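You operate a simulated robot arm through the tools that you are given. There is no shell and no other tool. Be economical: measure what you need, move in short steps, check, and stop when the job is done.

Carry out the task below with a simulated two-armed robot. There is one attempt and no reset: what you move stays moved.

## Task
Pick up the short white pipe with a red band with one hand, pass it to the other hand and put it on the shelf under the wooden bench with two presses. Set down upright: short white pipe with a red band.

The check looks at the end state, three seconds after you hand in, the way a careful person would. Anything else that was tipped, shoved, dropped, spilled or broken makes it a failure.

## Robot
Two 7-joint arms with two-finger parallel grippers on one trunk, on a base that drives. Base frame: it is fixed to the floor where the robot stands at the start and does not move with it; the origin is under the middle of the robot, x ahead of it, y to its left, z up. Readings come in m, degrees, newtons and seconds.
The left shoulder is at the start at [0.05, 0.177, 1.079], the right one opposite. With the tool pointing down near the work surface each hand reaches from about 0.22 to 0.7 m from the robot's upright axis, wherever it stands, measured 20 degrees to its own side. Places, roughly: shelf under the wooden bench with two presses [0.6, 0.1, 0.3]; short white pipe with a red band (4x4x18 cm) [0.5, 0.2, 0.9]. Payload 3.43 kg a hand.
Tool frame (each hand has its own): the origin (TCP) lies between the finger pads and is the grasp point; the fingertips stand 0.034 m ahead of it; z points along the fingers, y is the line along which they close. Largest opening 0.128 m; finger width 0.024, thickness 0.012; the body of the gripper, 0.048 by 0.13 m, starts 0.096 m behind the TCP.
Orientation is told as [roll, pitch, yaw] about the base's x, y, z axes, in that order, counted from this pose: with the fingers straight down and closing along the base's y, the tool's x points along the base's -x, its y along +y and its z along -z.

## Interface
- The arms move only by the tool send_rows. It takes "left_motion", "right_motion" or both (then of equal length, played together; a hand with none holds still); each is a list of rows, each an object of numbers (a shift or turn left out is 0, a gripper value left out holds the last): "x", "y", "z": the shift along the tool's x, y, z in units of 100 mm (1.0 is 100 mm); "rx", "ry", "rz": the turn, a rotation vector about the tool's x, y, z in units of 90 degrees (1.0 is 90 degrees). In form: [{"x": .., "y": .., "z": .., "rx": .., "ry": .., "rz": ..}, ...]. A call has 1 to 8 rows; each row is the pose to reach, as a shift and turn from the pose commanded when the call began, along the tool's axes at that moment. "left_claw" and "right_claw" are, for a hand that has rows, the closure, from 0 (fully open) to 1 (shut), set as the call begins (left out, the last holds). A call with a number of a shift or a turn outside -1 to 1 is refused whole. Each row takes 0.2 s and may step no farther than 0.05 m and 8.6 degrees from the row before; otherwise, or with a gripper value out of range, the whole call is refused. A pose out of reach is approached as far as the arm can. The call stops where the force on the tool passes 40 N (or 10 N more than at its start, if that is more) or the arm is blocked; 0.2 s more then pass. The fingers move at their own pace (about 0.108 m/s each) and stop on an object; they squeeze with about 38 N. The grip force told is the motor's: it shows also when the fingers shut on nothing. Time passes only in rows, and 0.2 s behind the last, so rows that repeat a pose let the fingers close. It gives the time, the measured TCP pose, the force on the tool (base axes), the opening and the grip force at its end, in the units of the frame above (readings bear some noise), with the torque about the TCP (base axes, N m) and any sound that the robot's microphone picked up.
- Cameras (640 x 400 px; columns grow to the right, rows downward): "scene" is now at [0.1546, -0.0104, 1.2317]; the picture's right is [-0.12, -0.99, 0.00], its down [-0.64, 0.08, -0.76] and it looks along [0.76, -0.09, -0.65] (base axes); focal length 214 px, centre (320, 200). "left" rides on the left gripper at [0.076, 0.011, -0.16] in its tool frame; the picture's right is [-0.15, 0.99, 0.00], its down [-0.88, -0.13, -0.46] and it looks along [-0.45, -0.07, 0.89] (tool axes); focal length 234 px, centre (320, 200). "right" rides on the right gripper at [0.076, -0.011, -0.16] in its tool frame; the picture's right is [0.15, 0.99, 0.00], its down [-0.88, 0.13, -0.46] and it looks along [-0.45, 0.07, 0.89] (tool axes); focal length 234 px, centre (320, 200). There is no depth. A picture from a camera that has moved, and an enlarged one, comes with that camera's place and axes in the base frame and with its lens.
- snapshot(camera): a new picture of that camera. The clock stands still meanwhile.
- move_column(by): slides the trunk up (or, below 0, down) by that many m; the arms and the scene camera ride with it, the base frame stays. It gives what a move gives, with no picture.
- steer(legs): drives the robot by 1 to 6 legs, each [ahead, turn to the left] in m and degrees, along the robot's own axes; the way and the turn of a leg run together, so that a leg with both is an arc; at most 1.5 m and 180 degrees a leg. The arms and the cameras ride along, it lands a little off, and it stops where it bumps. It gives what a move gives.
- aim_head(pan, tilt): turns the head with the scene camera to pan (to the left, within 80 degrees either way) and tilt (down, from -29 to 69), counted from straight ahead of the robot. It gives what a move gives.
- enlarge(camera, box): a new picture of the part [left, top, right, bottom] of that camera's present view, enlarged. The clock stands still meanwhile.
- hand_in(): hands the job in; it is judged then, once.

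Go step by step. Nothing tells you exact positions but the pictures and the camera data: compare them with the known pose of the tool, close in by small moves and look again before you grip or let go. The budget is 120 turns and 100 pictures, counting those below and the enlarged ones. Unless the task says otherwise, let go and move clear before handing in, and close with one line.

The tools are called after ">>>" as name(argument=value, ...) on one line, values as JSON. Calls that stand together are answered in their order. send_rows: Moves the arms, as the interface text tells. Its arguments: {"type":"object","properties":{"left_motion":{"type":"array","items":{"type":"object","properties":{"x":{"type":"number"},"y":{"type":"number"},"z":{"type":"number"},"rx":{"type":"number"},"ry":{"type":"number"},"rz":{"type":"number"}}}},"left_claw":{"type":"number"},"right_motion":{"type":"array","items":{"type":"object","properties":{"x":{"type":"number"},"y":{"type":"number"},"z":{"type":"number"},"rx":{"type":"number"},"ry":{"type":"number"},"rz":{"type":"number"}}}},"right_claw":{"type":"number"}},"required":[]} The other tools are called the same way: move_column (by) slides the trunk up or down; steer (legs) drives the base; aim_head (pan, tilt) turns the head that bears the scene camera; snapshot (camera) takes a picture; enlarge (camera, box) takes an enlarged picture of a part of a camera's view; hand_in () hands the job in.

At the start:

```text
t: 0.0
left_tcp_pos: [0.3556, 0.1137, 1.1254]
left_tool_rot: [0.0, 0.1, 0.1]
left_contact_force: [0.7, 0.1, -0.2]
left_wrist_torque: [0.01, -0.01, -0.02]
left_grip_width: 0.1279
left_grip_force: 0.2
right_tcp_pos: [0.4544, -0.26, 1.0081]
right_tool_rot: [0.1, 0.0, 0.0]
right_contact_force: [0.7, 0.5, -0.6]
right_wrist_torque: [0.0, 0.02, -0.01]
right_grip_width: 0.1279
right_grip_force: 0.1
trunk travel left (down, up): [-0.25, 0.151]
robot x, y, heading: [-0.0039, -0.0032, 0.1]
head pan, tilt: [-6.9, 40.4]
```

scene: 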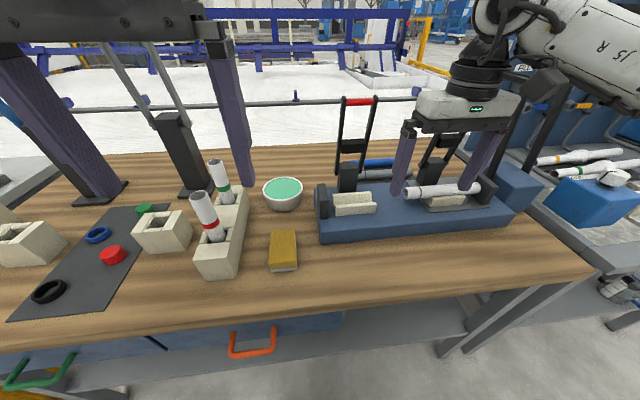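
right: 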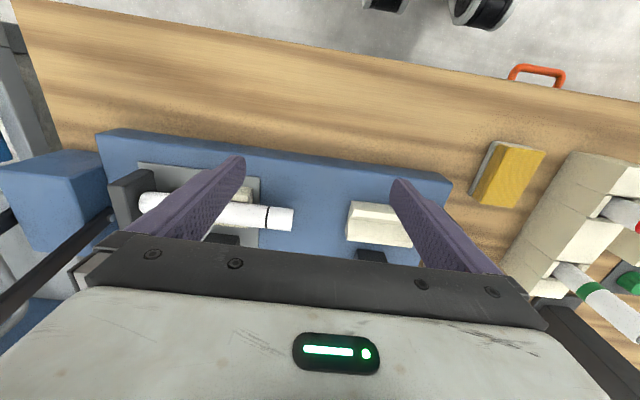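
left: 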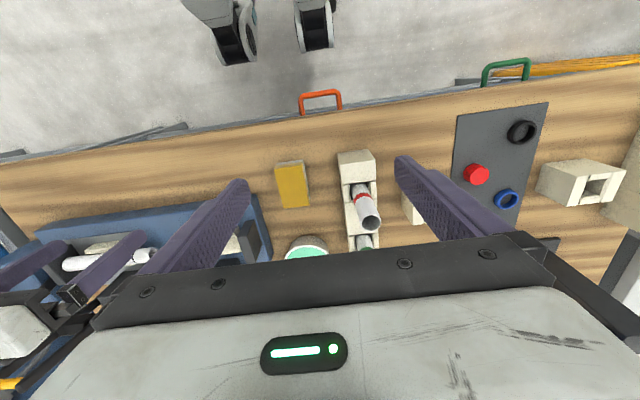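

I see the red-banded pipe standing in the cream rack, around (0.5, 0.19). First a closer look at it and at the space under the bench.

>>> enlarge(camera="scene", box=[120, 130, 320, 300])

>>> aim_head(pan=0, tilt=69)

>>> snapshot(camera="scene")

>>> enlarge(camera="left", box=[260, 130, 460, 260])

```text
2.35 times, centred on (220, 215) of scene
camera zoom: at [0.1546, -0.0104, 1.2317], right [-0.12, -0.99, 0.0], down [-0.64, 0.08, -0.76], along [0.76, -0.09, -0.65], focal length 505 px, centre (555, 165)
```

zoom: 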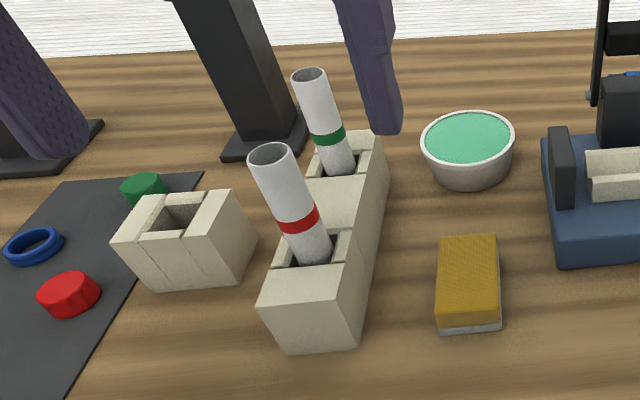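

```text
t: 0.9
left_tcp_pos: [0.3559, 0.1133, 1.1265]
left_tool_rot: [0.0, 0.0, 0.0]
left_contact_force: [0.4, 0.3, -0.6]
left_wrist_torque: [-0.03, 0.01, -0.02]
left_grip_width: 0.128
left_grip_force: 0.1
right_tcp_pos: [0.4543, -0.2587, 1.0084]
right_tool_rot: [0.0, -0.1, -0.1]
right_contact_force: [-1.1, 0.6, -0.7]
right_wrist_torque: [-0.01, -0.03, -0.04]
right_grip_width: 0.128
right_grip_force: 0.0
trunk travel left (down, up): [-0.25, 0.151]
robot x, y, heading: [-0.0014, 0.0012, 0.0]
head pan, tilt: [0.0, 68.8]
```

```text
95 pictures are left
camera scene: at [0.1264, -0.0002, 1.1962], right [0.0, -1.0, 0.0], down [-0.93, 0.0, -0.36], along [0.36, 0.0, -0.93], focal length 214 px, centre (320, 200)
```

scene: 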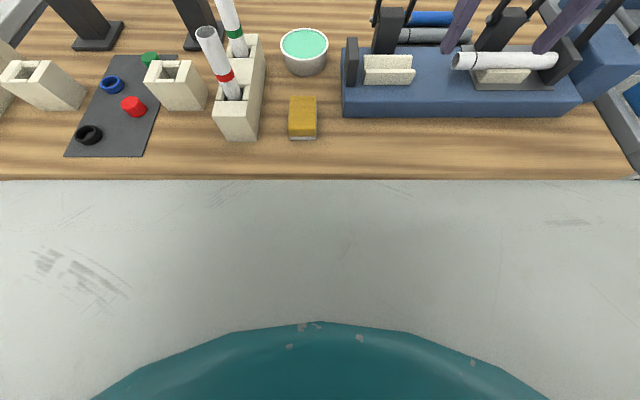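

```text
3.08 times, centred on (360, 195) of left
camera zoom: at [0.2797, 0.1262, 1.2853], right [0.15, 0.99, 0.0], down [0.88, -0.13, 0.46], along [0.45, -0.07, -0.89], focal length 720 px, centre (197, 215)
```

zoom: 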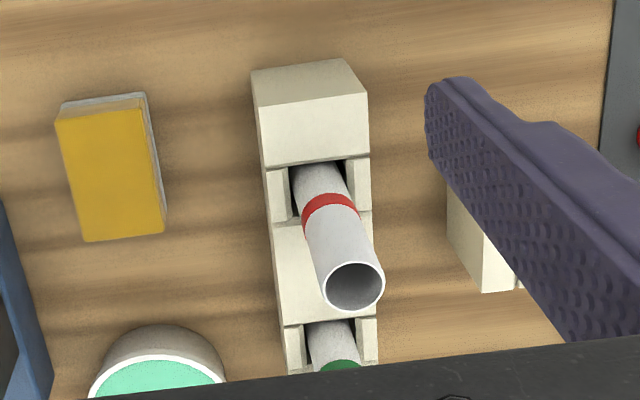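

The pipe stands upright with its top near (0.488, 0.175, 0.979) and its upper ~10 cm free above the rack. Next I back away and lower the trunk to look under the bench before choosing the grasp.

>>> steer(legs=[[-0.6, 0]])

>>> move_column(by=-0.2)

>>> aim_head(pan=0, tilt=32)

>>> snapshot(camera="scene")

```text
t: 4.0
left_tcp_pos: [-0.196, 0.1138, 1.1249]
left_tool_rot: [-0.1, 0.0, 0.1]
left_contact_force: [0.1, 0.2, 0.7]
left_wrist_torque: [-0.01, 0.01, 0.03]
left_grip_width: 0.1281
left_grip_force: 0.0
right_tcp_pos: [-0.0967, -0.2587, 1.0071]
right_tool_rot: [0.0, 0.0, 0.0]
right_contact_force: [-0.3, 0.1, -0.5]
right_wrist_torque: [0.04, 0.03, -0.01]
right_grip_width: 0.128
right_grip_force: 0.1
trunk travel left (down, up): [-0.25, 0.151]
robot x, y, heading: [-0.5483, 0.0026, 0.0]
head pan, tilt: [0.0, 68.8]
stopped in leg 1: the robot was blocked; the commanded pose is now the measured one
```

```text
t: 6.1
left_tcp_pos: [-0.1955, 0.1134, 0.9249]
left_tool_rot: [-0.1, 0.0, 0.2]
left_contact_force: [-0.3, 0.3, -0.6]
left_wrist_torque: [-0.04, -0.03, -0.01]
left_grip_width: 0.128
left_grip_force: 0.2
right_tcp_pos: [-0.0968, -0.2588, 0.8067]
right_tool_rot: [0.0, 0.0, -0.1]
right_contact_force: [1.0, 0.5, -0.1]
right_wrist_torque: [0.03, 0.01, 0.01]
right_grip_width: 0.1279
right_grip_force: 0.0
trunk travel left (down, up): [-0.05, 0.351]
robot x, y, heading: [-0.5541, 0.0006, 0.2]
head pan, tilt: [0.0, 68.8]
```

```text
t: 7.2
left_tcp_pos: [-0.195, 0.1137, 0.9261]
left_tool_rot: [0.0, 0.0, 0.1]
left_contact_force: [-0.8, -0.5, -0.5]
left_wrist_torque: [0.01, 0.02, 0.0]
left_grip_width: 0.1281
left_grip_force: 0.1
right_tcp_pos: [-0.0964, -0.2585, 0.8069]
right_tool_rot: [0.0, 0.0, 0.0]
right_contact_force: [-0.1, 0.0, 0.0]
right_wrist_torque: [-0.03, -0.01, -0.02]
right_grip_width: 0.1282
right_grip_force: 0.0
trunk travel left (down, up): [-0.05, 0.351]
robot x, y, heading: [-0.5495, -0.0011, -0.0]
head pan, tilt: [0.0, 32.0]
```

```text
93 pictures are left
camera scene: at [-0.3909, -0.0003, 1.0444], right [0.0, -1.0, 0.0], down [-0.53, 0.0, -0.85], along [0.85, 0.0, -0.53], focal length 214 px, centre (320, 200)
```

scene: 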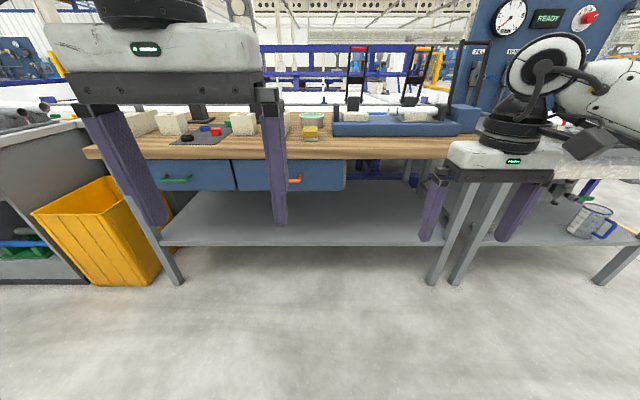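

The shelf (z ≈ 0.3, front edge x ≈ 0.39) is empty, and there is full headroom right of the drawers (y < -0.1). Now I raise the trunk, return to the bench and look at the pipe for the pick.

>>> move_column(by=0.25)

>>> steer(legs=[[0.5, 0]])

>>> aim_head(pan=12, tilt=45)

>>> enlarge(camera="scene", box=[160, 100, 400, 250])

>>> snapshot(camera="left")

```text
t: 9.7
left_tcp_pos: [-0.1954, 0.1144, 1.176]
left_tool_rot: [0.0, 0.0, 0.1]
left_contact_force: [-0.7, -0.2, -1.2]
left_wrist_torque: [-0.01, -0.01, -0.02]
left_grip_width: 0.1279
left_grip_force: 0.1
right_tcp_pos: [-0.0966, -0.2588, 1.0591]
right_tool_rot: [0.1, -0.1, -0.1]
right_contact_force: [-0.1, -0.7, -0.3]
right_wrist_torque: [0.02, 0.01, -0.01]
right_grip_width: 0.1281
right_grip_force: 0.1
trunk travel left (down, up): [-0.3, 0.101]
robot x, y, heading: [-0.5507, -0.0011, -0.3]
head pan, tilt: [0.0, 32.0]
```

```text
t: 12.7
left_tcp_pos: [0.304, 0.1145, 1.1749]
left_tool_rot: [0.0, 0.0, 0.1]
left_contact_force: [0.0, 0.6, 0.4]
left_wrist_torque: [-0.01, -0.01, -0.01]
left_grip_width: 0.1279
left_grip_force: 0.1
right_tcp_pos: [0.4041, -0.258, 1.0577]
right_tool_rot: [0.0, 0.0, -0.1]
right_contact_force: [-0.1, 0.5, 0.8]
right_wrist_torque: [0.01, -0.01, -0.01]
right_grip_width: 0.1277
right_grip_force: 0.0
trunk travel left (down, up): [-0.3, 0.101]
robot x, y, heading: [-0.0511, -0.0018, 0.1]
head pan, tilt: [0.0, 32.0]
```

```text
t: 13.4
left_tcp_pos: [0.3049, 0.1158, 1.1748]
left_tool_rot: [-0.1, 0.0, 0.0]
left_contact_force: [-0.4, -0.3, 0.4]
left_wrist_torque: [-0.02, -0.02, 0.02]
left_grip_width: 0.128
left_grip_force: 0.1
right_tcp_pos: [0.4041, -0.2589, 1.0573]
right_tool_rot: [0.1, 0.0, 0.0]
right_contact_force: [0.7, 0.4, -0.1]
right_wrist_torque: [-0.03, 0.02, 0.01]
right_grip_width: 0.1278
right_grip_force: 0.0
trunk travel left (down, up): [-0.3, 0.101]
robot x, y, heading: [-0.0467, 0.0021, 0.1]
head pan, tilt: [12.0, 45.0]
```

```text
2.67 times, centred on (280, 175) of scene
camera zoom: at [0.0991, 0.0171, 1.275], right [0.21, -0.98, 0.0], down [-0.69, -0.15, -0.71], along [0.69, 0.15, -0.71], focal length 572 px, centre (427, 267)
```

zoom: 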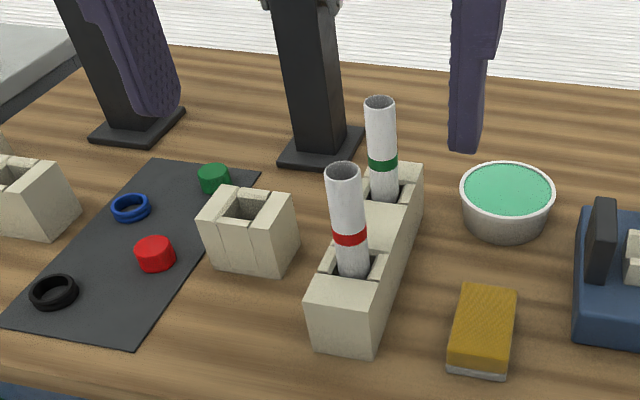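

```text
91 pictures are left
camera left: at [0.2287, 0.1268, 1.3352], right [0.14, 0.99, 0.0], down [0.88, -0.13, 0.46], along [0.45, -0.07, -0.89], focal length 234 px, centre (320, 200)
```

left: 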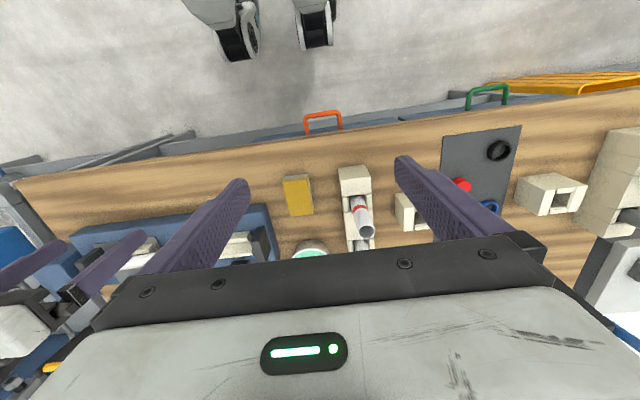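

The pipe top is confirmed at about (0.488, 0.177, 0.98). I move the left hand above it at the current height.

>>> send_rows(left_motion=[{"x": -0.33, "y": 0.2}, {"x": -0.67, "y": 0.4}, {"x": -1.0, "y": 0.61}], left_claw=0)

>>> send_rows(left_motion=[{"x": -0.42, "y": 0}, {"x": -0.835, "y": 0}])

>>> snapshot(camera="left")

>>> snapshot(camera="scene")

```text
t: 14.2
left_tcp_pos: [0.4048, 0.1757, 1.1751]
left_tool_rot: [0.0, 0.1, 0.1]
left_contact_force: [0.0, -0.3, -0.5]
left_wrist_torque: [-0.01, 0.0, 0.01]
left_grip_width: 0.1282
left_grip_force: 0.1
right_tcp_pos: [0.4041, -0.2591, 1.0587]
right_tool_rot: [0.0, 0.0, 0.0]
right_contact_force: [-0.2, 0.2, 0.6]
right_wrist_torque: [0.0, 0.01, -0.04]
right_grip_width: 0.1281
right_grip_force: 0.0
trunk travel left (down, up): [-0.3, 0.101]
robot x, y, heading: [-0.0513, 0.002, 0.0]
head pan, tilt: [12.0, 45.0]
```

```text
t: 14.8
left_tcp_pos: [0.488, 0.1756, 1.1752]
left_tool_rot: [0.0, 0.0, 0.1]
left_contact_force: [0.3, -0.1, 0.0]
left_wrist_torque: [0.01, 0.01, 0.02]
left_grip_width: 0.1283
left_grip_force: 0.1
right_tcp_pos: [0.4034, -0.2587, 1.0569]
right_tool_rot: [0.1, 0.0, 0.0]
right_contact_force: [0.1, 0.2, 0.0]
right_wrist_torque: [0.03, 0.02, 0.01]
right_grip_width: 0.1278
right_grip_force: 0.2
trunk travel left (down, up): [-0.3, 0.101]
robot x, y, heading: [-0.0534, -0.0022, 0.1]
head pan, tilt: [12.0, 45.0]
```

```text
90 pictures are left
camera left: at [0.4127, 0.1876, 1.3353], right [0.15, 0.99, 0.0], down [0.88, -0.13, 0.46], along [0.45, -0.07, -0.89], focal length 234 px, centre (320, 200)
```

left: 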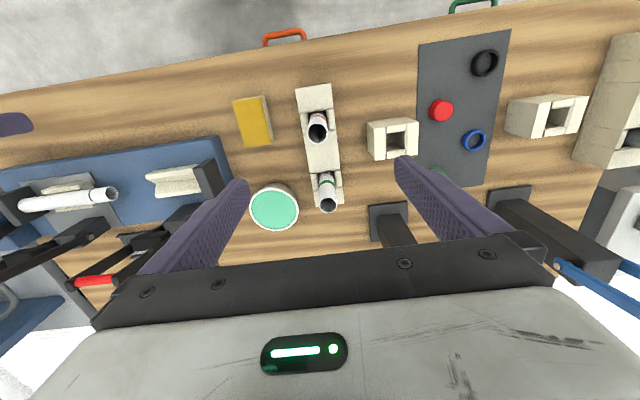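

```text
89 pictures are left
camera scene: at [0.0995, 0.0166, 1.2749], right [0.21, -0.98, 0.0], down [-0.69, -0.15, -0.71], along [0.69, 0.15, -0.71], focal length 214 px, centre (320, 200)
```

scene: 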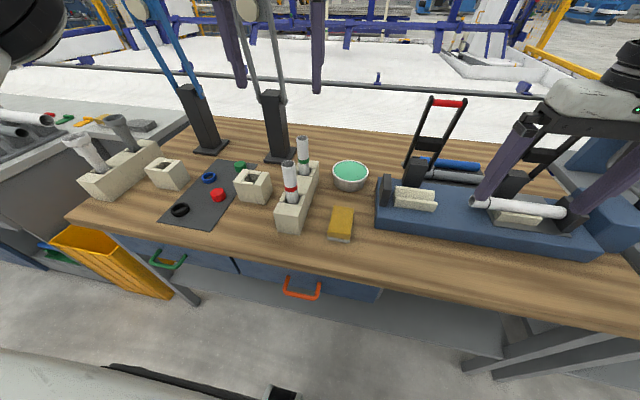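

The hand is over the pipe, but the wrist view hints the pipe is a bit nearer in x. I enlarge for a precise reading.

>>> enlarge(camera="left", box=[270, 75, 390, 225])

>>> enlarge(camera="scene", box=[250, 125, 350, 245])

```text
2.67 times, centred on (330, 150) of left
camera zoom: at [0.4127, 0.1876, 1.3353], right [0.15, 0.99, 0.0], down [0.88, -0.13, 0.46], along [0.45, -0.07, -0.89], focal length 624 px, centre (293, 333)
```

zoom: 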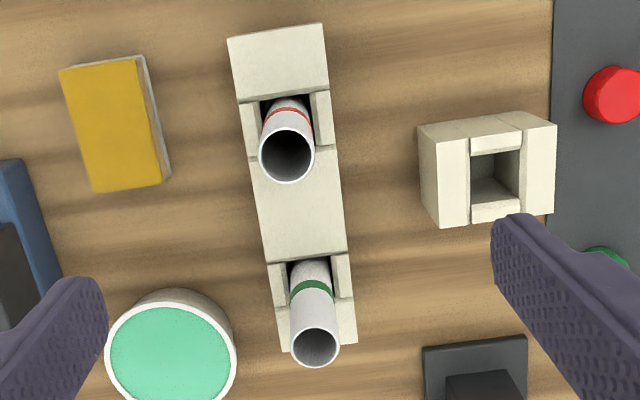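

```text
3.33 times, centred on (300, 185) of scene
camera zoom: at [0.0995, 0.0166, 1.2749], right [0.21, -0.98, 0.0], down [-0.69, -0.15, -0.71], along [0.69, 0.15, -0.71], focal length 715 px, centre (387, 250)
```

zoom: 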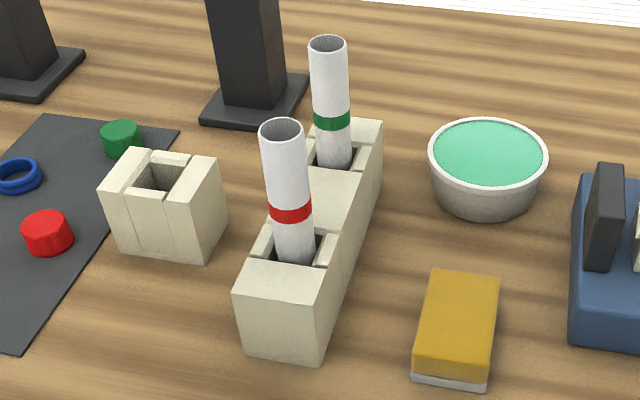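

Refined: pipe top at (0.481, 0.173, 0.985). I correct the offset and descend so the TCP sits ~2.7 cm below its top, checking before closing.

>>> send_rows(left_motion=[{"x": 0.07, "y": -0.03, "z": 0.3}, {"x": 0.07, "y": -0.03, "z": 0.65}, {"x": 0.07, "y": -0.03, "z": 1.0}])

>>> send_rows(left_motion=[{"z": 0.3}, {"z": 0.6}])

>>> snapshot(camera="left")

>>> enlarge(camera="scene", box=[200, 85, 400, 245])

```text
t: 15.6
left_tcp_pos: [0.4791, 0.1743, 1.0758]
left_tool_rot: [-0.1, -0.1, 0.1]
left_contact_force: [0.5, 1.0, 0.8]
left_wrist_torque: [-0.01, -0.04, 0.01]
left_grip_width: 0.1284
left_grip_force: 0.0
right_tcp_pos: [0.4047, -0.2575, 1.0585]
right_tool_rot: [0.0, 0.1, 0.1]
right_contact_force: [-0.3, 0.1, -1.2]
right_wrist_torque: [-0.04, 0.01, 0.0]
right_grip_width: 0.1279
right_grip_force: 0.0
trunk travel left (down, up): [-0.3, 0.101]
robot x, y, heading: [-0.0518, -0.0013, 0.2]
head pan, tilt: [12.0, 45.0]
```

```text
t: 16.2
left_tcp_pos: [0.4799, 0.1739, 1.0153]
left_tool_rot: [-0.1, -0.1, 0.1]
left_contact_force: [0.0, 0.9, -0.6]
left_wrist_torque: [0.0, -0.03, 0.01]
left_grip_width: 0.1281
left_grip_force: 0.0
right_tcp_pos: [0.4039, -0.2582, 1.0578]
right_tool_rot: [0.0, 0.0, 0.0]
right_contact_force: [0.6, 0.3, -0.2]
right_wrist_torque: [0.0, -0.01, -0.02]
right_grip_width: 0.1282
right_grip_force: 0.1
trunk travel left (down, up): [-0.3, 0.101]
robot x, y, heading: [-0.0507, 0.0005, -0.1]
head pan, tilt: [12.0, 45.0]
```

```text
86 pictures are left
camera left: at [0.4045, 0.186, 1.1748], right [0.14, 0.99, 0.0], down [0.88, -0.13, 0.46], along [0.45, -0.07, -0.89], focal length 234 px, centre (320, 200)
```

left: 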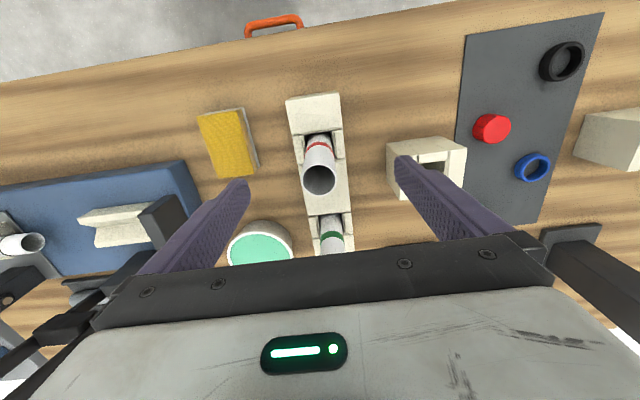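

```text
2.50 times, centred on (300, 165) of scene
camera zoom: at [0.0993, 0.0172, 1.275], right [0.21, -0.98, 0.0], down [-0.69, -0.15, -0.71], along [0.69, 0.15, -0.71], focal length 536 px, centre (370, 288)
```

zoom: 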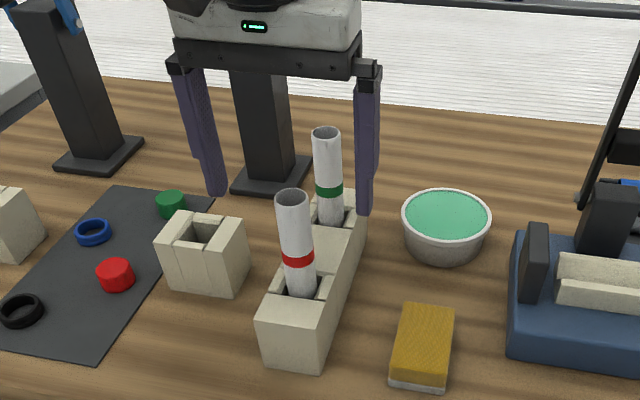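

Aligned: the pipe is centred between the fingers at x 0.480, y 0.174. I descend the last 5.7 cm and close.

>>> send_rows(left_motion=[{"z": 0.3}, {"z": 0.57}])

>>> send_rows(left_motion=[{"z": 0}, {"z": 0}, {"z": 0}, {"z": 0}, {"z": 0}], left_claw=1)

>>> enlarge(camera="scene", box=[200, 85, 400, 245])

```text
t: 16.8
left_tcp_pos: [0.4799, 0.1742, 0.9578]
left_tool_rot: [0.0, 0.1, 0.2]
left_contact_force: [-0.5, 0.7, -0.4]
left_wrist_torque: [0.01, 0.02, -0.01]
left_grip_width: 0.128
left_grip_force: 0.0
right_tcp_pos: [0.4036, -0.2579, 1.0582]
right_tool_rot: [0.0, 0.0, 0.0]
right_contact_force: [-0.2, -0.4, 0.8]
right_wrist_torque: [-0.01, -0.04, 0.0]
right_grip_width: 0.1278
right_grip_force: 0.1
trunk travel left (down, up): [-0.3, 0.101]
robot x, y, heading: [-0.0504, -0.0026, 0.0]
head pan, tilt: [12.0, 45.0]
```

```text
t: 18.0
left_tcp_pos: [0.4803, 0.1733, 0.9591]
left_tool_rot: [0.0, 0.0, 0.1]
left_contact_force: [-0.7, 0.0, 0.0]
left_wrist_torque: [0.01, 0.04, -0.04]
left_grip_width: 0.0301
left_grip_force: 38.2
right_tcp_pos: [0.4041, -0.2584, 1.0582]
right_tool_rot: [-0.1, -0.1, 0.0]
right_contact_force: [0.3, -0.4, 0.8]
right_wrist_torque: [0.03, -0.02, 0.02]
right_grip_width: 0.1281
right_grip_force: 0.1
trunk travel left (down, up): [-0.3, 0.101]
robot x, y, heading: [-0.05, -0.0028, 0.3]
head pan, tilt: [12.0, 45.0]
```

```text
2.50 times, centred on (300, 165) of scene
camera zoom: at [0.0991, 0.0171, 1.275], right [0.21, -0.98, 0.0], down [-0.69, -0.15, -0.71], along [0.69, 0.15, -0.71], focal length 536 px, centre (370, 288)
```

zoom: 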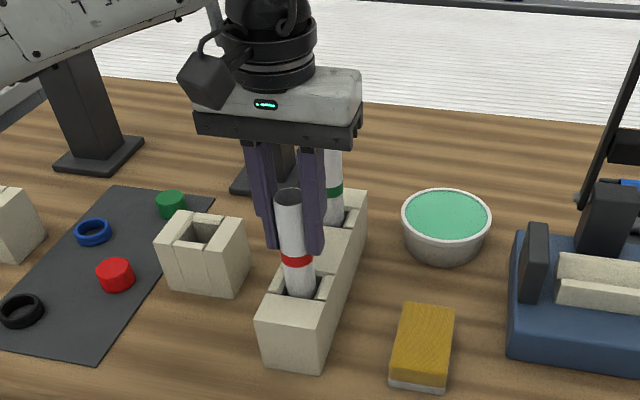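

The pipe is gripped (0.030 m wide, 38 N). Lifting it straight up clear of the rack.

>>> send_rows(left_motion=[{"z": -0.33}, {"z": -0.66}, {"z": -1.0}])

>>> send_rows(left_motion=[{"z": -0.3}, {"z": -0.6}])

>>> snapshot(camera="scene")

```text
t: 18.8
left_tcp_pos: [0.4808, 0.1733, 1.0594]
left_tool_rot: [-0.1, 0.0, 0.1]
left_contact_force: [0.0, -0.5, 0.2]
left_wrist_torque: [0.03, 0.01, 0.01]
left_grip_width: 0.03
left_grip_force: 37.9
right_tcp_pos: [0.4039, -0.259, 1.0574]
right_tool_rot: [0.0, -0.2, 0.0]
right_contact_force: [-0.4, -0.6, -0.4]
right_wrist_torque: [0.02, 0.01, 0.0]
right_grip_width: 0.1279
right_grip_force: 0.0
trunk travel left (down, up): [-0.3, 0.101]
robot x, y, heading: [-0.0508, 0.0026, 0.2]
head pan, tilt: [12.0, 45.0]
```

```text
t: 19.4
left_tcp_pos: [0.4789, 0.1747, 1.119]
left_tool_rot: [0.1, -0.1, 0.1]
left_contact_force: [0.4, -0.9, -0.7]
left_wrist_torque: [-0.03, -0.01, -0.01]
left_grip_width: 0.0301
left_grip_force: 38.0
right_tcp_pos: [0.4031, -0.2584, 1.058]
right_tool_rot: [0.0, -0.1, 0.0]
right_contact_force: [-0.4, -0.3, 0.1]
right_wrist_torque: [-0.01, -0.02, 0.01]
right_grip_width: 0.128
right_grip_force: 0.0
trunk travel left (down, up): [-0.3, 0.101]
robot x, y, heading: [-0.0494, 0.0014, 0.1]
head pan, tilt: [12.0, 45.0]
```

```text
83 pictures are left
camera scene: at [0.0988, 0.017, 1.275], right [0.21, -0.98, 0.0], down [-0.69, -0.15, -0.71], along [0.69, 0.15, -0.71], focal length 214 px, centre (320, 200)
```

scene: 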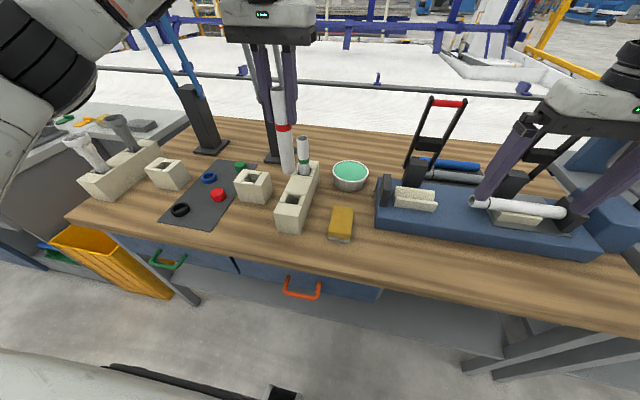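

The pipe is in the left hand and clear of everything. Now I back off from the bench and then pitch the right gripper toward horizontal in free space.

>>> steer(legs=[[-0.43, 0]])

>>> send_rows(right_motion=[{"ry": -0.095}, {"ry": -0.19}, {"ry": -0.285}, {"ry": -0.38}, {"ry": -0.475}, {"ry": -0.57}, {"ry": -0.665}, {"ry": -0.76}], right_claw=0)

>>> snapshot(camera="scene")

```text
t: 22.1
left_tcp_pos: [0.0495, 0.1733, 1.1192]
left_tool_rot: [0.0, 0.0, 0.1]
left_contact_force: [0.3, 0.0, -0.5]
left_wrist_torque: [-0.02, 0.01, 0.03]
left_grip_width: 0.0301
left_grip_force: 38.1
right_tcp_pos: [-0.0277, -0.2595, 1.0593]
right_tool_rot: [0.0, -0.1, 0.0]
right_contact_force: [-0.1, 1.2, 0.1]
right_wrist_torque: [0.0, -0.05, 0.0]
right_grip_width: 0.1283
right_grip_force: 0.1
trunk travel left (down, up): [-0.3, 0.101]
robot x, y, heading: [-0.4793, -0.0013, -0.1]
head pan, tilt: [12.0, 45.0]
```

```text
t: 23.9
left_tcp_pos: [0.0502, 0.1721, 1.1195]
left_tool_rot: [0.1, -0.1, 0.1]
left_contact_force: [0.1, 1.1, 0.4]
left_wrist_torque: [0.0, 0.01, 0.01]
left_grip_width: 0.0302
left_grip_force: 37.6
right_tcp_pos: [0.0138, -0.2616, 1.0622]
right_tool_rot: [0.0, -68.6, -0.2]
right_contact_force: [-0.9, 0.7, 0.2]
right_wrist_torque: [-0.04, 0.01, -0.02]
right_grip_width: 0.128
right_grip_force: 0.1
right hand out of reach, approached as far as the arm can: row 7, 8
trunk travel left (down, up): [-0.3, 0.101]
robot x, y, heading: [-0.4791, 0.0016, 0.1]
head pan, tilt: [12.0, 45.0]
```

```text
82 pictures are left
camera scene: at [-0.3313, 0.0165, 1.275], right [0.21, -0.98, 0.0], down [-0.69, -0.15, -0.71], along [0.69, 0.15, -0.71], focal length 214 px, centre (320, 200)
```

scene: 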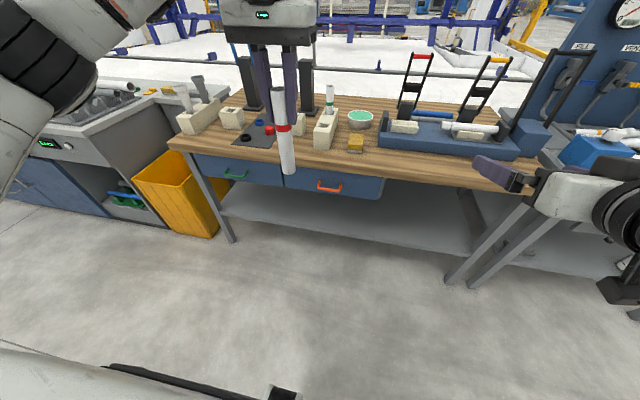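

The right hand is at 68.6° pitch and was nudged forward by its near-reach limit. I bring the left hand with the pipe to the middle, a bit farther out.

>>> send_rows(left_motion=[{"x": -0.23, "y": -0.33}, {"x": -0.46, "y": -0.66}, {"x": -0.7, "y": -1.0}])

>>> send_rows(left_motion=[{"y": -0.35}, {"y": -0.7}])

>>> aim_head(pan=0, tilt=30)

>>> snapshot(camera="scene")

>>> snapshot(camera="right")

```text
t: 24.7
left_tcp_pos: [0.1123, 0.0751, 1.1172]
left_tool_rot: [0.0, -0.1, -0.1]
left_contact_force: [-0.3, 0.0, -0.9]
left_wrist_torque: [-0.01, -0.01, 0.02]
left_grip_width: 0.0299
left_grip_force: 37.7
left hand out of reach, approached as far as the arm can: row 3
right_tcp_pos: [0.0153, -0.2625, 1.0631]
right_tool_rot: [0.1, -68.4, -0.2]
right_contact_force: [-0.1, -0.1, 0.2]
right_wrist_torque: [-0.04, -0.01, -0.05]
right_grip_width: 0.1281
right_grip_force: 0.0
trunk travel left (down, up): [-0.3, 0.101]
robot x, y, heading: [-0.4808, -0.0018, 0.0]
head pan, tilt: [12.0, 45.0]
```

```text
t: 25.3
left_tcp_pos: [0.1002, 0.0297, 1.1105]
left_tool_rot: [0.0, 0.0, 0.1]
left_contact_force: [-0.4, -0.3, -0.3]
left_wrist_torque: [-0.02, -0.03, 0.01]
left_grip_width: 0.03
left_grip_force: 37.6
left hand out of reach, approached as far as the arm can: row 1, 2
right_tcp_pos: [0.0147, -0.2623, 1.0636]
right_tool_rot: [0.1, -68.3, -0.1]
right_contact_force: [0.6, 0.3, -1.2]
right_wrist_torque: [-0.03, -0.02, 0.02]
right_grip_width: 0.1281
right_grip_force: 0.0
trunk travel left (down, up): [-0.3, 0.101]
robot x, y, heading: [-0.4814, 0.0029, -0.1]
head pan, tilt: [12.0, 45.0]
```

```text
t: 26.0
left_tcp_pos: [0.0992, 0.0291, 1.1116]
left_tool_rot: [0.0, 0.0, 0.1]
left_contact_force: [0.0, -0.2, -0.2]
left_wrist_torque: [0.02, -0.03, 0.0]
left_grip_width: 0.0301
left_grip_force: 38.3
right_tcp_pos: [0.0132, -0.2639, 1.0636]
right_tool_rot: [0.0, -68.4, -0.1]
right_contact_force: [-0.2, 0.8, -0.4]
right_wrist_torque: [0.0, 0.06, 0.0]
right_grip_width: 0.1283
right_grip_force: 0.0
trunk travel left (down, up): [-0.3, 0.101]
robot x, y, heading: [-0.4836, -0.0033, 0.1]
head pan, tilt: [0.0, 30.0]
```

```text
81 pictures are left
camera scene: at [-0.3204, -0.0002, 1.2975], right [0.0, -1.0, 0.0], down [-0.5, 0.0, -0.87], along [0.87, 0.0, -0.5], focal length 214 px, centre (320, 200)
```

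scene: 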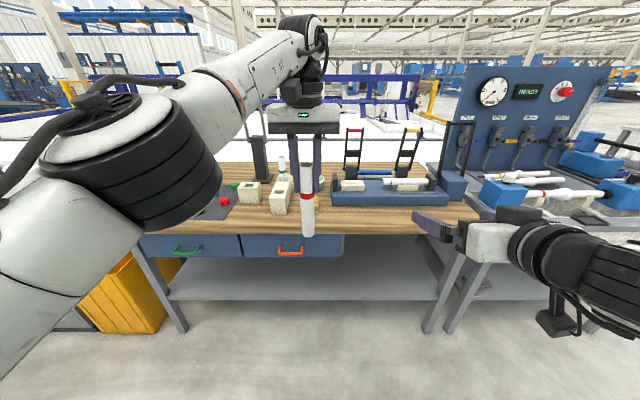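

```text
80 pictures are left
camera right: at [-0.1603, -0.2732, 1.0514], right [-0.05, 0.99, -0.14], down [-0.1, 0.13, 0.99], along [0.99, 0.07, 0.09], focal length 234 px, centre (320, 200)
```

right: 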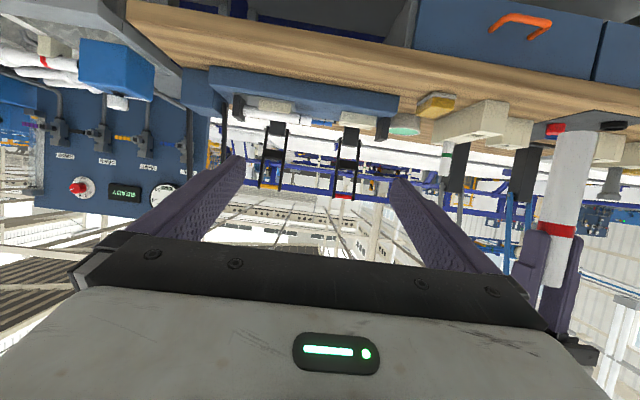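

The pipe hangs vertically at (0.099, 0.029), spanning z ≈ 0.958–1.138. I bring the right hand sideways toward it, staying ~4 cm short in x.

>>> send_rows(right_motion=[{"y": 0.33}, {"y": 0.66}, {"y": 1.0}])

>>> send_rows(right_motion=[{"y": 0.33}, {"y": 0.66}])

>>> snapshot(camera="scene")

```text
t: 26.8
left_tcp_pos: [0.0997, 0.0299, 1.1105]
left_tool_rot: [-0.1, 0.0, 0.0]
left_contact_force: [0.4, -0.1, -1.1]
left_wrist_torque: [0.0, 0.02, -0.01]
left_grip_width: 0.03
left_grip_force: 37.8
right_tcp_pos: [0.0135, -0.1637, 1.0636]
right_tool_rot: [0.0, -68.5, 0.0]
right_contact_force: [-0.1, -0.5, 0.2]
right_wrist_torque: [-0.01, 0.02, 0.0]
right_grip_width: 0.128
right_grip_force: 0.0
trunk travel left (down, up): [-0.3, 0.101]
robot x, y, heading: [-0.4811, -0.0018, -0.1]
head pan, tilt: [0.0, 30.0]
```

```text
t: 27.4
left_tcp_pos: [0.0993, 0.0299, 1.1113]
left_tool_rot: [-0.1, -0.1, 0.1]
left_contact_force: [-0.4, 0.9, -0.1]
left_wrist_torque: [-0.03, 0.01, 0.02]
left_grip_width: 0.0302
left_grip_force: 37.9
right_tcp_pos: [0.0139, -0.0969, 1.0636]
right_tool_rot: [-0.1, -68.4, -0.2]
right_contact_force: [-0.7, 0.4, 0.4]
right_wrist_torque: [-0.04, -0.01, 0.01]
right_grip_width: 0.1279
right_grip_force: 0.0
trunk travel left (down, up): [-0.3, 0.101]
robot x, y, heading: [-0.4787, -0.0005, 0.1]
head pan, tilt: [0.0, 30.0]
```

```text
79 pictures are left
camera scene: at [-0.3203, 0.0002, 1.2976], right [0.0, -1.0, 0.0], down [-0.5, 0.0, -0.87], along [0.87, 0.0, -0.5], focal length 214 px, centre (320, 200)
```

scene: 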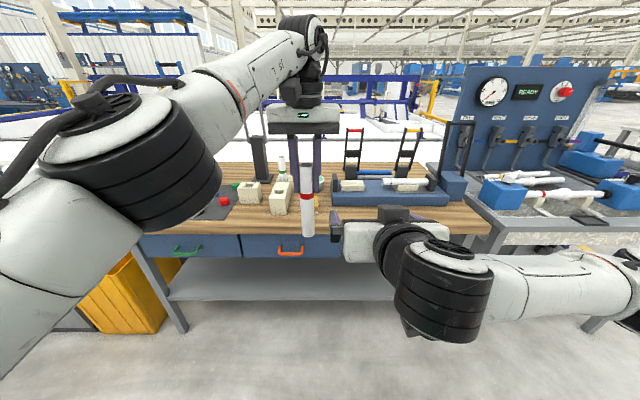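

Clear so far. I finish the sideways move so the right fingers straddle the pipe's line, then look.

>>> send_rows(right_motion=[{"y": 0.33}, {"y": 0.66}, {"y": 1.0}])

>>> send_rows(right_motion=[{"y": 0.26}])

>>> snapshot(camera="scene")

>>> snapshot(camera="right")

```text
t: 28.2
left_tcp_pos: [0.0986, 0.0298, 1.1113]
left_tool_rot: [-0.1, 0.0, 0.0]
left_contact_force: [0.7, -0.3, 0.0]
left_wrist_torque: [0.01, -0.03, -0.01]
left_grip_width: 0.03
left_grip_force: 38.2
right_tcp_pos: [0.0145, 0.004, 1.0637]
right_tool_rot: [-0.2, -68.5, -0.1]
right_contact_force: [0.0, 1.0, -0.3]
right_wrist_torque: [0.01, -0.02, -0.02]
right_grip_width: 0.1279
right_grip_force: 0.0
trunk travel left (down, up): [-0.3, 0.101]
robot x, y, heading: [-0.4776, 0.0001, -0.0]
head pan, tilt: [0.0, 30.0]
```

```text
t: 28.6
left_tcp_pos: [0.0985, 0.0292, 1.1109]
left_tool_rot: [0.0, 0.0, 0.1]
left_contact_force: [-0.1, 1.1, -1.0]
left_wrist_torque: [-0.02, 0.0, 0.0]
left_grip_width: 0.0301
left_grip_force: 38.0
right_tcp_pos: [0.0142, 0.0299, 1.0626]
right_tool_rot: [-0.1, -68.4, 0.0]
right_contact_force: [0.6, -0.6, -0.3]
right_wrist_torque: [-0.02, 0.02, -0.02]
right_grip_width: 0.1281
right_grip_force: 0.1
trunk travel left (down, up): [-0.3, 0.101]
robot x, y, heading: [-0.4815, 0.0022, 0.0]
head pan, tilt: [0.0, 30.0]
```

```text
78 pictures are left
camera scene: at [-0.3205, 0.0005, 1.2976], right [0.0, -1.0, 0.0], down [-0.5, 0.0, -0.87], along [0.87, 0.0, -0.5], focal length 214 px, centre (320, 200)
```

scene: 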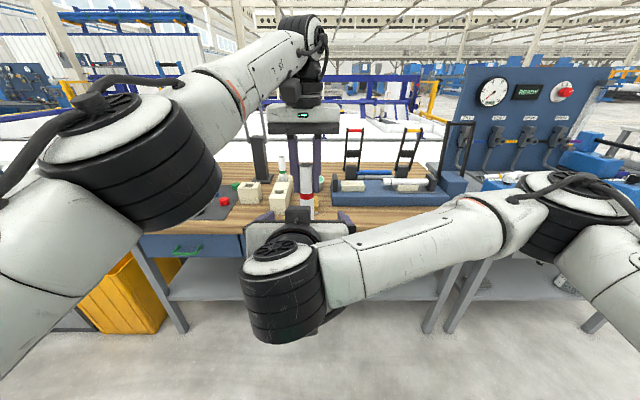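

```text
77 pictures are left
camera right: at [-0.1597, 0.0191, 1.0507], right [-0.05, 0.99, -0.14], down [-0.1, 0.13, 0.99], along [0.99, 0.06, 0.09], focal length 234 px, centre (320, 200)
```

right: 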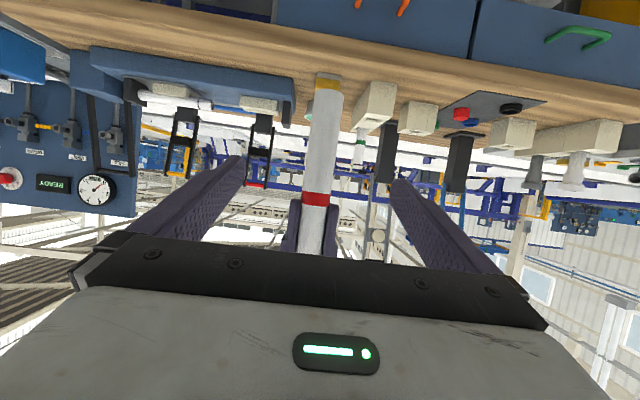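

The pipe sits centred between the right fingers. I advance onto it so the right TCP is ~9 cm above the pipe's bottom, below the left fingertips.

>>> send_rows(right_motion=[{"z": 0.28, "x": -0.06}, {"z": 0.56, "x": -0.12}, {"z": 0.838, "x": -0.181}])

>>> snapshot(camera="right")

>>> snapshot(camera="left")

```text
t: 29.4
left_tcp_pos: [0.0994, 0.0291, 1.1116]
left_tool_rot: [0.0, 0.0, 0.1]
left_contact_force: [0.3, -0.2, -1.7]
left_wrist_torque: [0.02, 0.02, 0.03]
left_grip_width: 0.0302
left_grip_force: 38.2
right_tcp_pos: [0.1004, 0.0278, 1.0501]
right_tool_rot: [0.2, -68.3, -0.2]
right_contact_force: [0.1, 0.4, -0.2]
right_wrist_torque: [-0.01, -0.01, 0.04]
right_grip_width: 0.1279
right_grip_force: 0.0
trunk travel left (down, up): [-0.3, 0.101]
robot x, y, heading: [-0.4813, -0.0012, -0.0]
head pan, tilt: [0.0, 30.0]
```

```text
76 pictures are left
camera right: at [-0.0739, 0.0179, 1.0376], right [-0.05, 0.99, -0.13], down [-0.1, 0.13, 0.99], along [0.99, 0.07, 0.09], focal length 234 px, centre (320, 200)
```

right: 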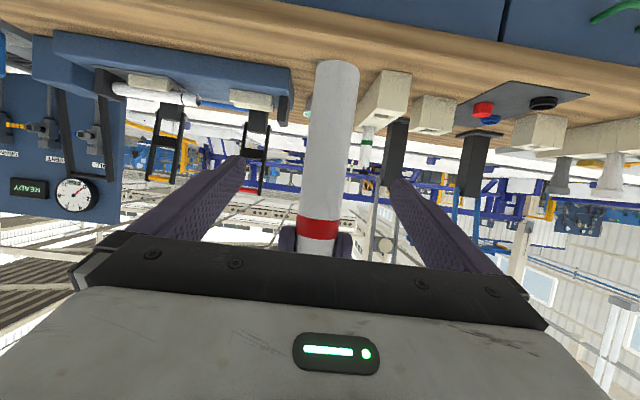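

```text
75 pictures are left
camera left: at [0.024, 0.0417, 1.2705], right [0.15, 0.99, 0.0], down [0.88, -0.13, 0.46], along [0.45, -0.07, -0.89], focal length 234 px, centre (320, 200)
```

left: 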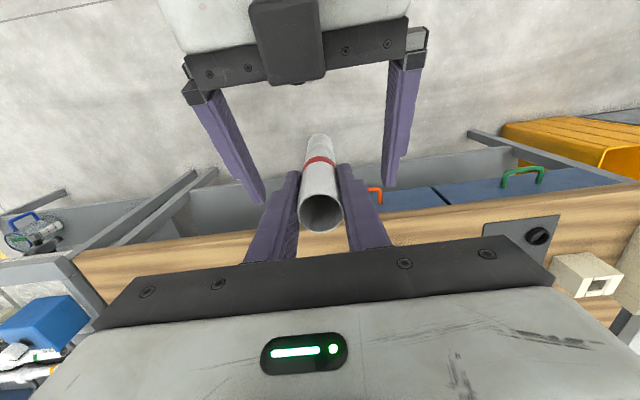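

The pipe lies between the right pads, well centred. Closing the right gripper.

>>> send_rows(right_motion=[{"y": 0.01}, {"y": 0.01}, {"y": 0.01}, {"y": 0.01}, {"y": 0.01}], right_claw=1)

>>> snapshot(camera="left")

```text
t: 30.6
left_tcp_pos: [0.0989, 0.0292, 1.1115]
left_tool_rot: [0.0, 0.1, 0.2]
left_contact_force: [-1.6, 0.0, 0.5]
left_wrist_torque: [0.02, 0.03, 0.0]
left_grip_width: 0.03
left_grip_force: 37.7
right_tcp_pos: [0.0991, 0.0299, 1.0508]
right_tool_rot: [0.1, -68.5, -0.1]
right_contact_force: [0.7, -1.3, 0.0]
right_wrist_torque: [0.01, 0.12, 0.02]
right_grip_width: 0.0301
right_grip_force: 38.0
trunk travel left (down, up): [-0.3, 0.101]
robot x, y, heading: [-0.484, -0.001, -0.1]
head pan, tilt: [0.0, 30.0]
```

```text
74 pictures are left
camera left: at [0.0237, 0.0416, 1.2707], right [0.15, 0.99, 0.0], down [0.88, -0.13, 0.46], along [0.45, -0.07, -0.89], focal length 234 px, centre (320, 200)
```

left: 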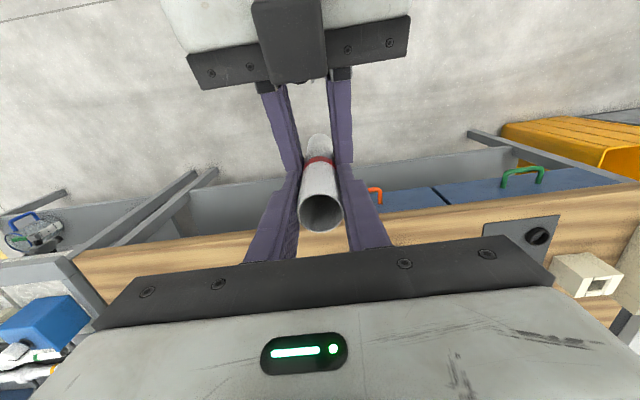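

Both hands hold the pipe (0.030 m each). Opening the left and lifting it straight up off the pipe.

>>> send_rows(left_motion=[{"z": 0}, {"z": 0}, {"z": 0}, {"z": 0}], left_claw=0)

>>> send_rows(left_motion=[{"z": -0.3}, {"z": -0.6}, {"z": -0.9}])

>>> snapshot(camera="left")

>>> snapshot(camera="scene")

```text
t: 31.6
left_tcp_pos: [0.0992, 0.029, 1.1113]
left_tool_rot: [0.0, 0.0, 0.1]
left_contact_force: [0.2, -0.8, -0.4]
left_wrist_torque: [-0.01, 0.0, 0.0]
left_grip_width: 0.1279
left_grip_force: 0.0
right_tcp_pos: [0.1006, 0.0296, 1.049]
right_tool_rot: [0.1, -68.4, -0.1]
right_contact_force: [0.0, 0.1, 0.4]
right_wrist_torque: [0.0, 0.02, -0.03]
right_grip_width: 0.03
right_grip_force: 37.6
trunk travel left (down, up): [-0.3, 0.101]
robot x, y, heading: [-0.4772, 0.001, 0.1]
head pan, tilt: [0.0, 30.0]
```

```text
t: 32.4
left_tcp_pos: [0.0782, 0.0329, 1.1626]
left_tool_rot: [-0.2, -1.0, -0.3]
left_contact_force: [0.0, -0.6, 0.0]
left_wrist_torque: [-0.01, -0.01, -0.02]
left_grip_width: 0.1282
left_grip_force: 0.0
left hand out of reach, approached as far as the arm can: row 1, 2, 3
right_tcp_pos: [0.0991, 0.0302, 1.0506]
right_tool_rot: [0.1, -68.5, 0.0]
right_contact_force: [0.0, 0.4, -1.1]
right_wrist_torque: [0.0, 0.02, 0.04]
right_grip_width: 0.03
right_grip_force: 37.9
trunk travel left (down, up): [-0.3, 0.101]
robot x, y, heading: [-0.4832, -0.0021, -0.1]
head pan, tilt: [0.0, 30.0]
```

```text
73 pictures are left
camera left: at [0.0014, 0.0473, 1.321], right [0.15, 0.99, 0.0], down [0.87, -0.13, 0.47], along [0.46, -0.07, -0.88], focal length 234 px, centre (320, 200)
```

left: 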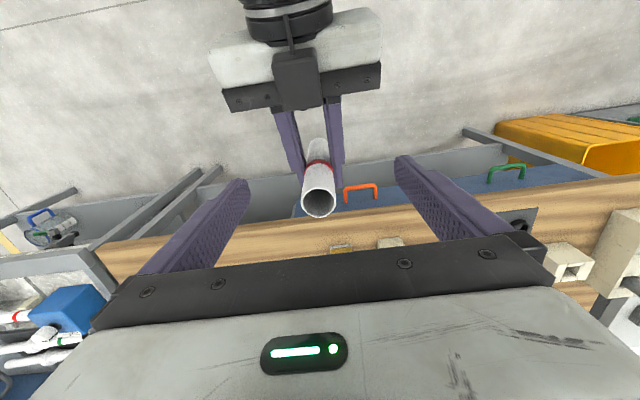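

```text
72 pictures are left
camera scene: at [-0.3208, 0.0001, 1.2977], right [0.0, -1.0, 0.0], down [-0.5, 0.0, -0.87], along [0.87, 0.0, -0.5], focal length 214 px, centre (320, 200)
```

scene: 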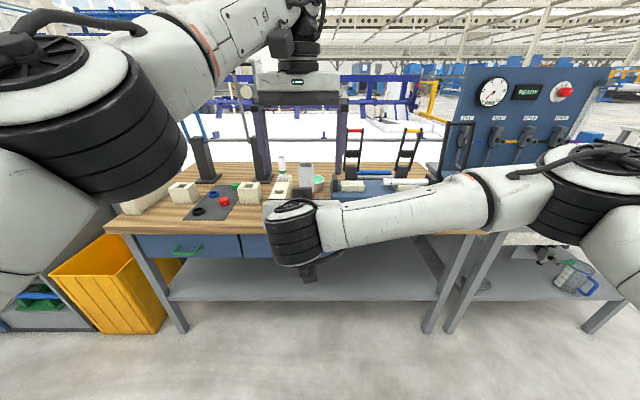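

The right hand holds the pipe securely, but the left is near its reach limit and still just around the top. I lower the right hand 10 cm and move it to the right to separate them.

>>> send_rows(right_motion=[{"x": 0.31, "z": 0.123}, {"x": 0.62, "z": 0.245}, {"x": 0.93, "z": 0.368}])

>>> send_rows(right_motion=[{"y": -0.33}, {"y": -0.66}, {"y": -1.0}])

>>> send_rows(left_motion=[{"x": 0.25, "y": 0.3}, {"x": 0.5, "y": 0.6}, {"x": 0.75, "y": 0.9}])

>>> send_rows(left_motion=[{"x": 0.4, "y": 0.2}, {"x": 0.8, "y": 0.4}])

>>> snapshot(camera="scene")

```text
t: 33.2
left_tcp_pos: [0.0798, 0.0338, 1.1625]
left_tool_rot: [-0.1, -0.8, -0.3]
left_contact_force: [-0.6, 0.5, 0.4]
left_wrist_torque: [-0.01, 0.0, 0.0]
left_grip_width: 0.1282
left_grip_force: 0.1
right_tcp_pos: [0.0982, 0.029, 0.9496]
right_tool_rot: [0.2, -68.4, -0.2]
right_contact_force: [0.0, -0.2, -0.3]
right_wrist_torque: [-0.02, -0.02, 0.0]
right_grip_width: 0.0301
right_grip_force: 38.3
trunk travel left (down, up): [-0.3, 0.101]
robot x, y, heading: [-0.4835, 0.0031, -0.1]
head pan, tilt: [0.0, 30.0]
```

```text
t: 34.0
left_tcp_pos: [0.08, 0.0339, 1.1624]
left_tool_rot: [-0.1, -1.0, -0.4]
left_contact_force: [0.9, 0.2, 0.8]
left_wrist_torque: [-0.04, -0.01, 0.03]
left_grip_width: 0.128
left_grip_force: 0.1
right_tcp_pos: [0.1, -0.0709, 0.9499]
right_tool_rot: [0.1, -68.5, -0.3]
right_contact_force: [0.2, 0.1, -1.0]
right_wrist_torque: [0.03, 0.03, 0.04]
right_grip_width: 0.03
right_grip_force: 37.6
trunk travel left (down, up): [-0.3, 0.101]
robot x, y, heading: [-0.4824, 0.0005, -0.1]
head pan, tilt: [0.0, 30.0]
```

```text
t: 34.8
left_tcp_pos: [0.0038, 0.125, 1.1626]
left_tool_rot: [-0.2, 0.0, 0.3]
left_contact_force: [-0.3, 0.5, -0.8]
left_wrist_torque: [0.0, 0.01, 0.0]
left_grip_width: 0.1278
left_grip_force: 0.0
right_tcp_pos: [0.0993, -0.0698, 0.9493]
right_tool_rot: [0.0, -68.5, 0.0]
right_contact_force: [0.0, 0.3, 0.0]
right_wrist_torque: [0.02, -0.01, 0.0]
right_grip_width: 0.0302
right_grip_force: 38.1
trunk travel left (down, up): [-0.3, 0.101]
robot x, y, heading: [-0.482, 0.0024, -0.1]
head pan, tilt: [0.0, 30.0]
```

```text
t: 35.4
left_tcp_pos: [-0.0777, 0.1656, 1.1627]
left_tool_rot: [-0.1, 0.0, 0.1]
left_contact_force: [-0.2, 0.0, 0.1]
left_wrist_torque: [0.0, 0.01, -0.01]
left_grip_width: 0.1282
left_grip_force: 0.1
right_tcp_pos: [0.0985, -0.0695, 0.9496]
right_tool_rot: [0.0, -68.5, 0.0]
right_contact_force: [-0.2, -0.1, -0.3]
right_wrist_torque: [0.0, 0.02, 0.02]
right_grip_width: 0.0302
right_grip_force: 37.9
trunk travel left (down, up): [-0.3, 0.101]
robot x, y, heading: [-0.4822, 0.0001, 0.1]
head pan, tilt: [0.0, 30.0]
```

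```text
71 pictures are left
camera scene: at [-0.3209, 0.0001, 1.2977], right [0.0, -1.0, 0.0], down [-0.5, 0.0, -0.87], along [0.87, 0.0, -0.5], focal length 214 px, centre (320, 200)
```

scene: 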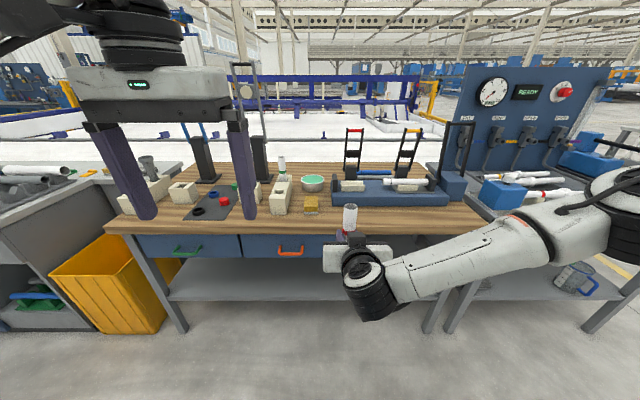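

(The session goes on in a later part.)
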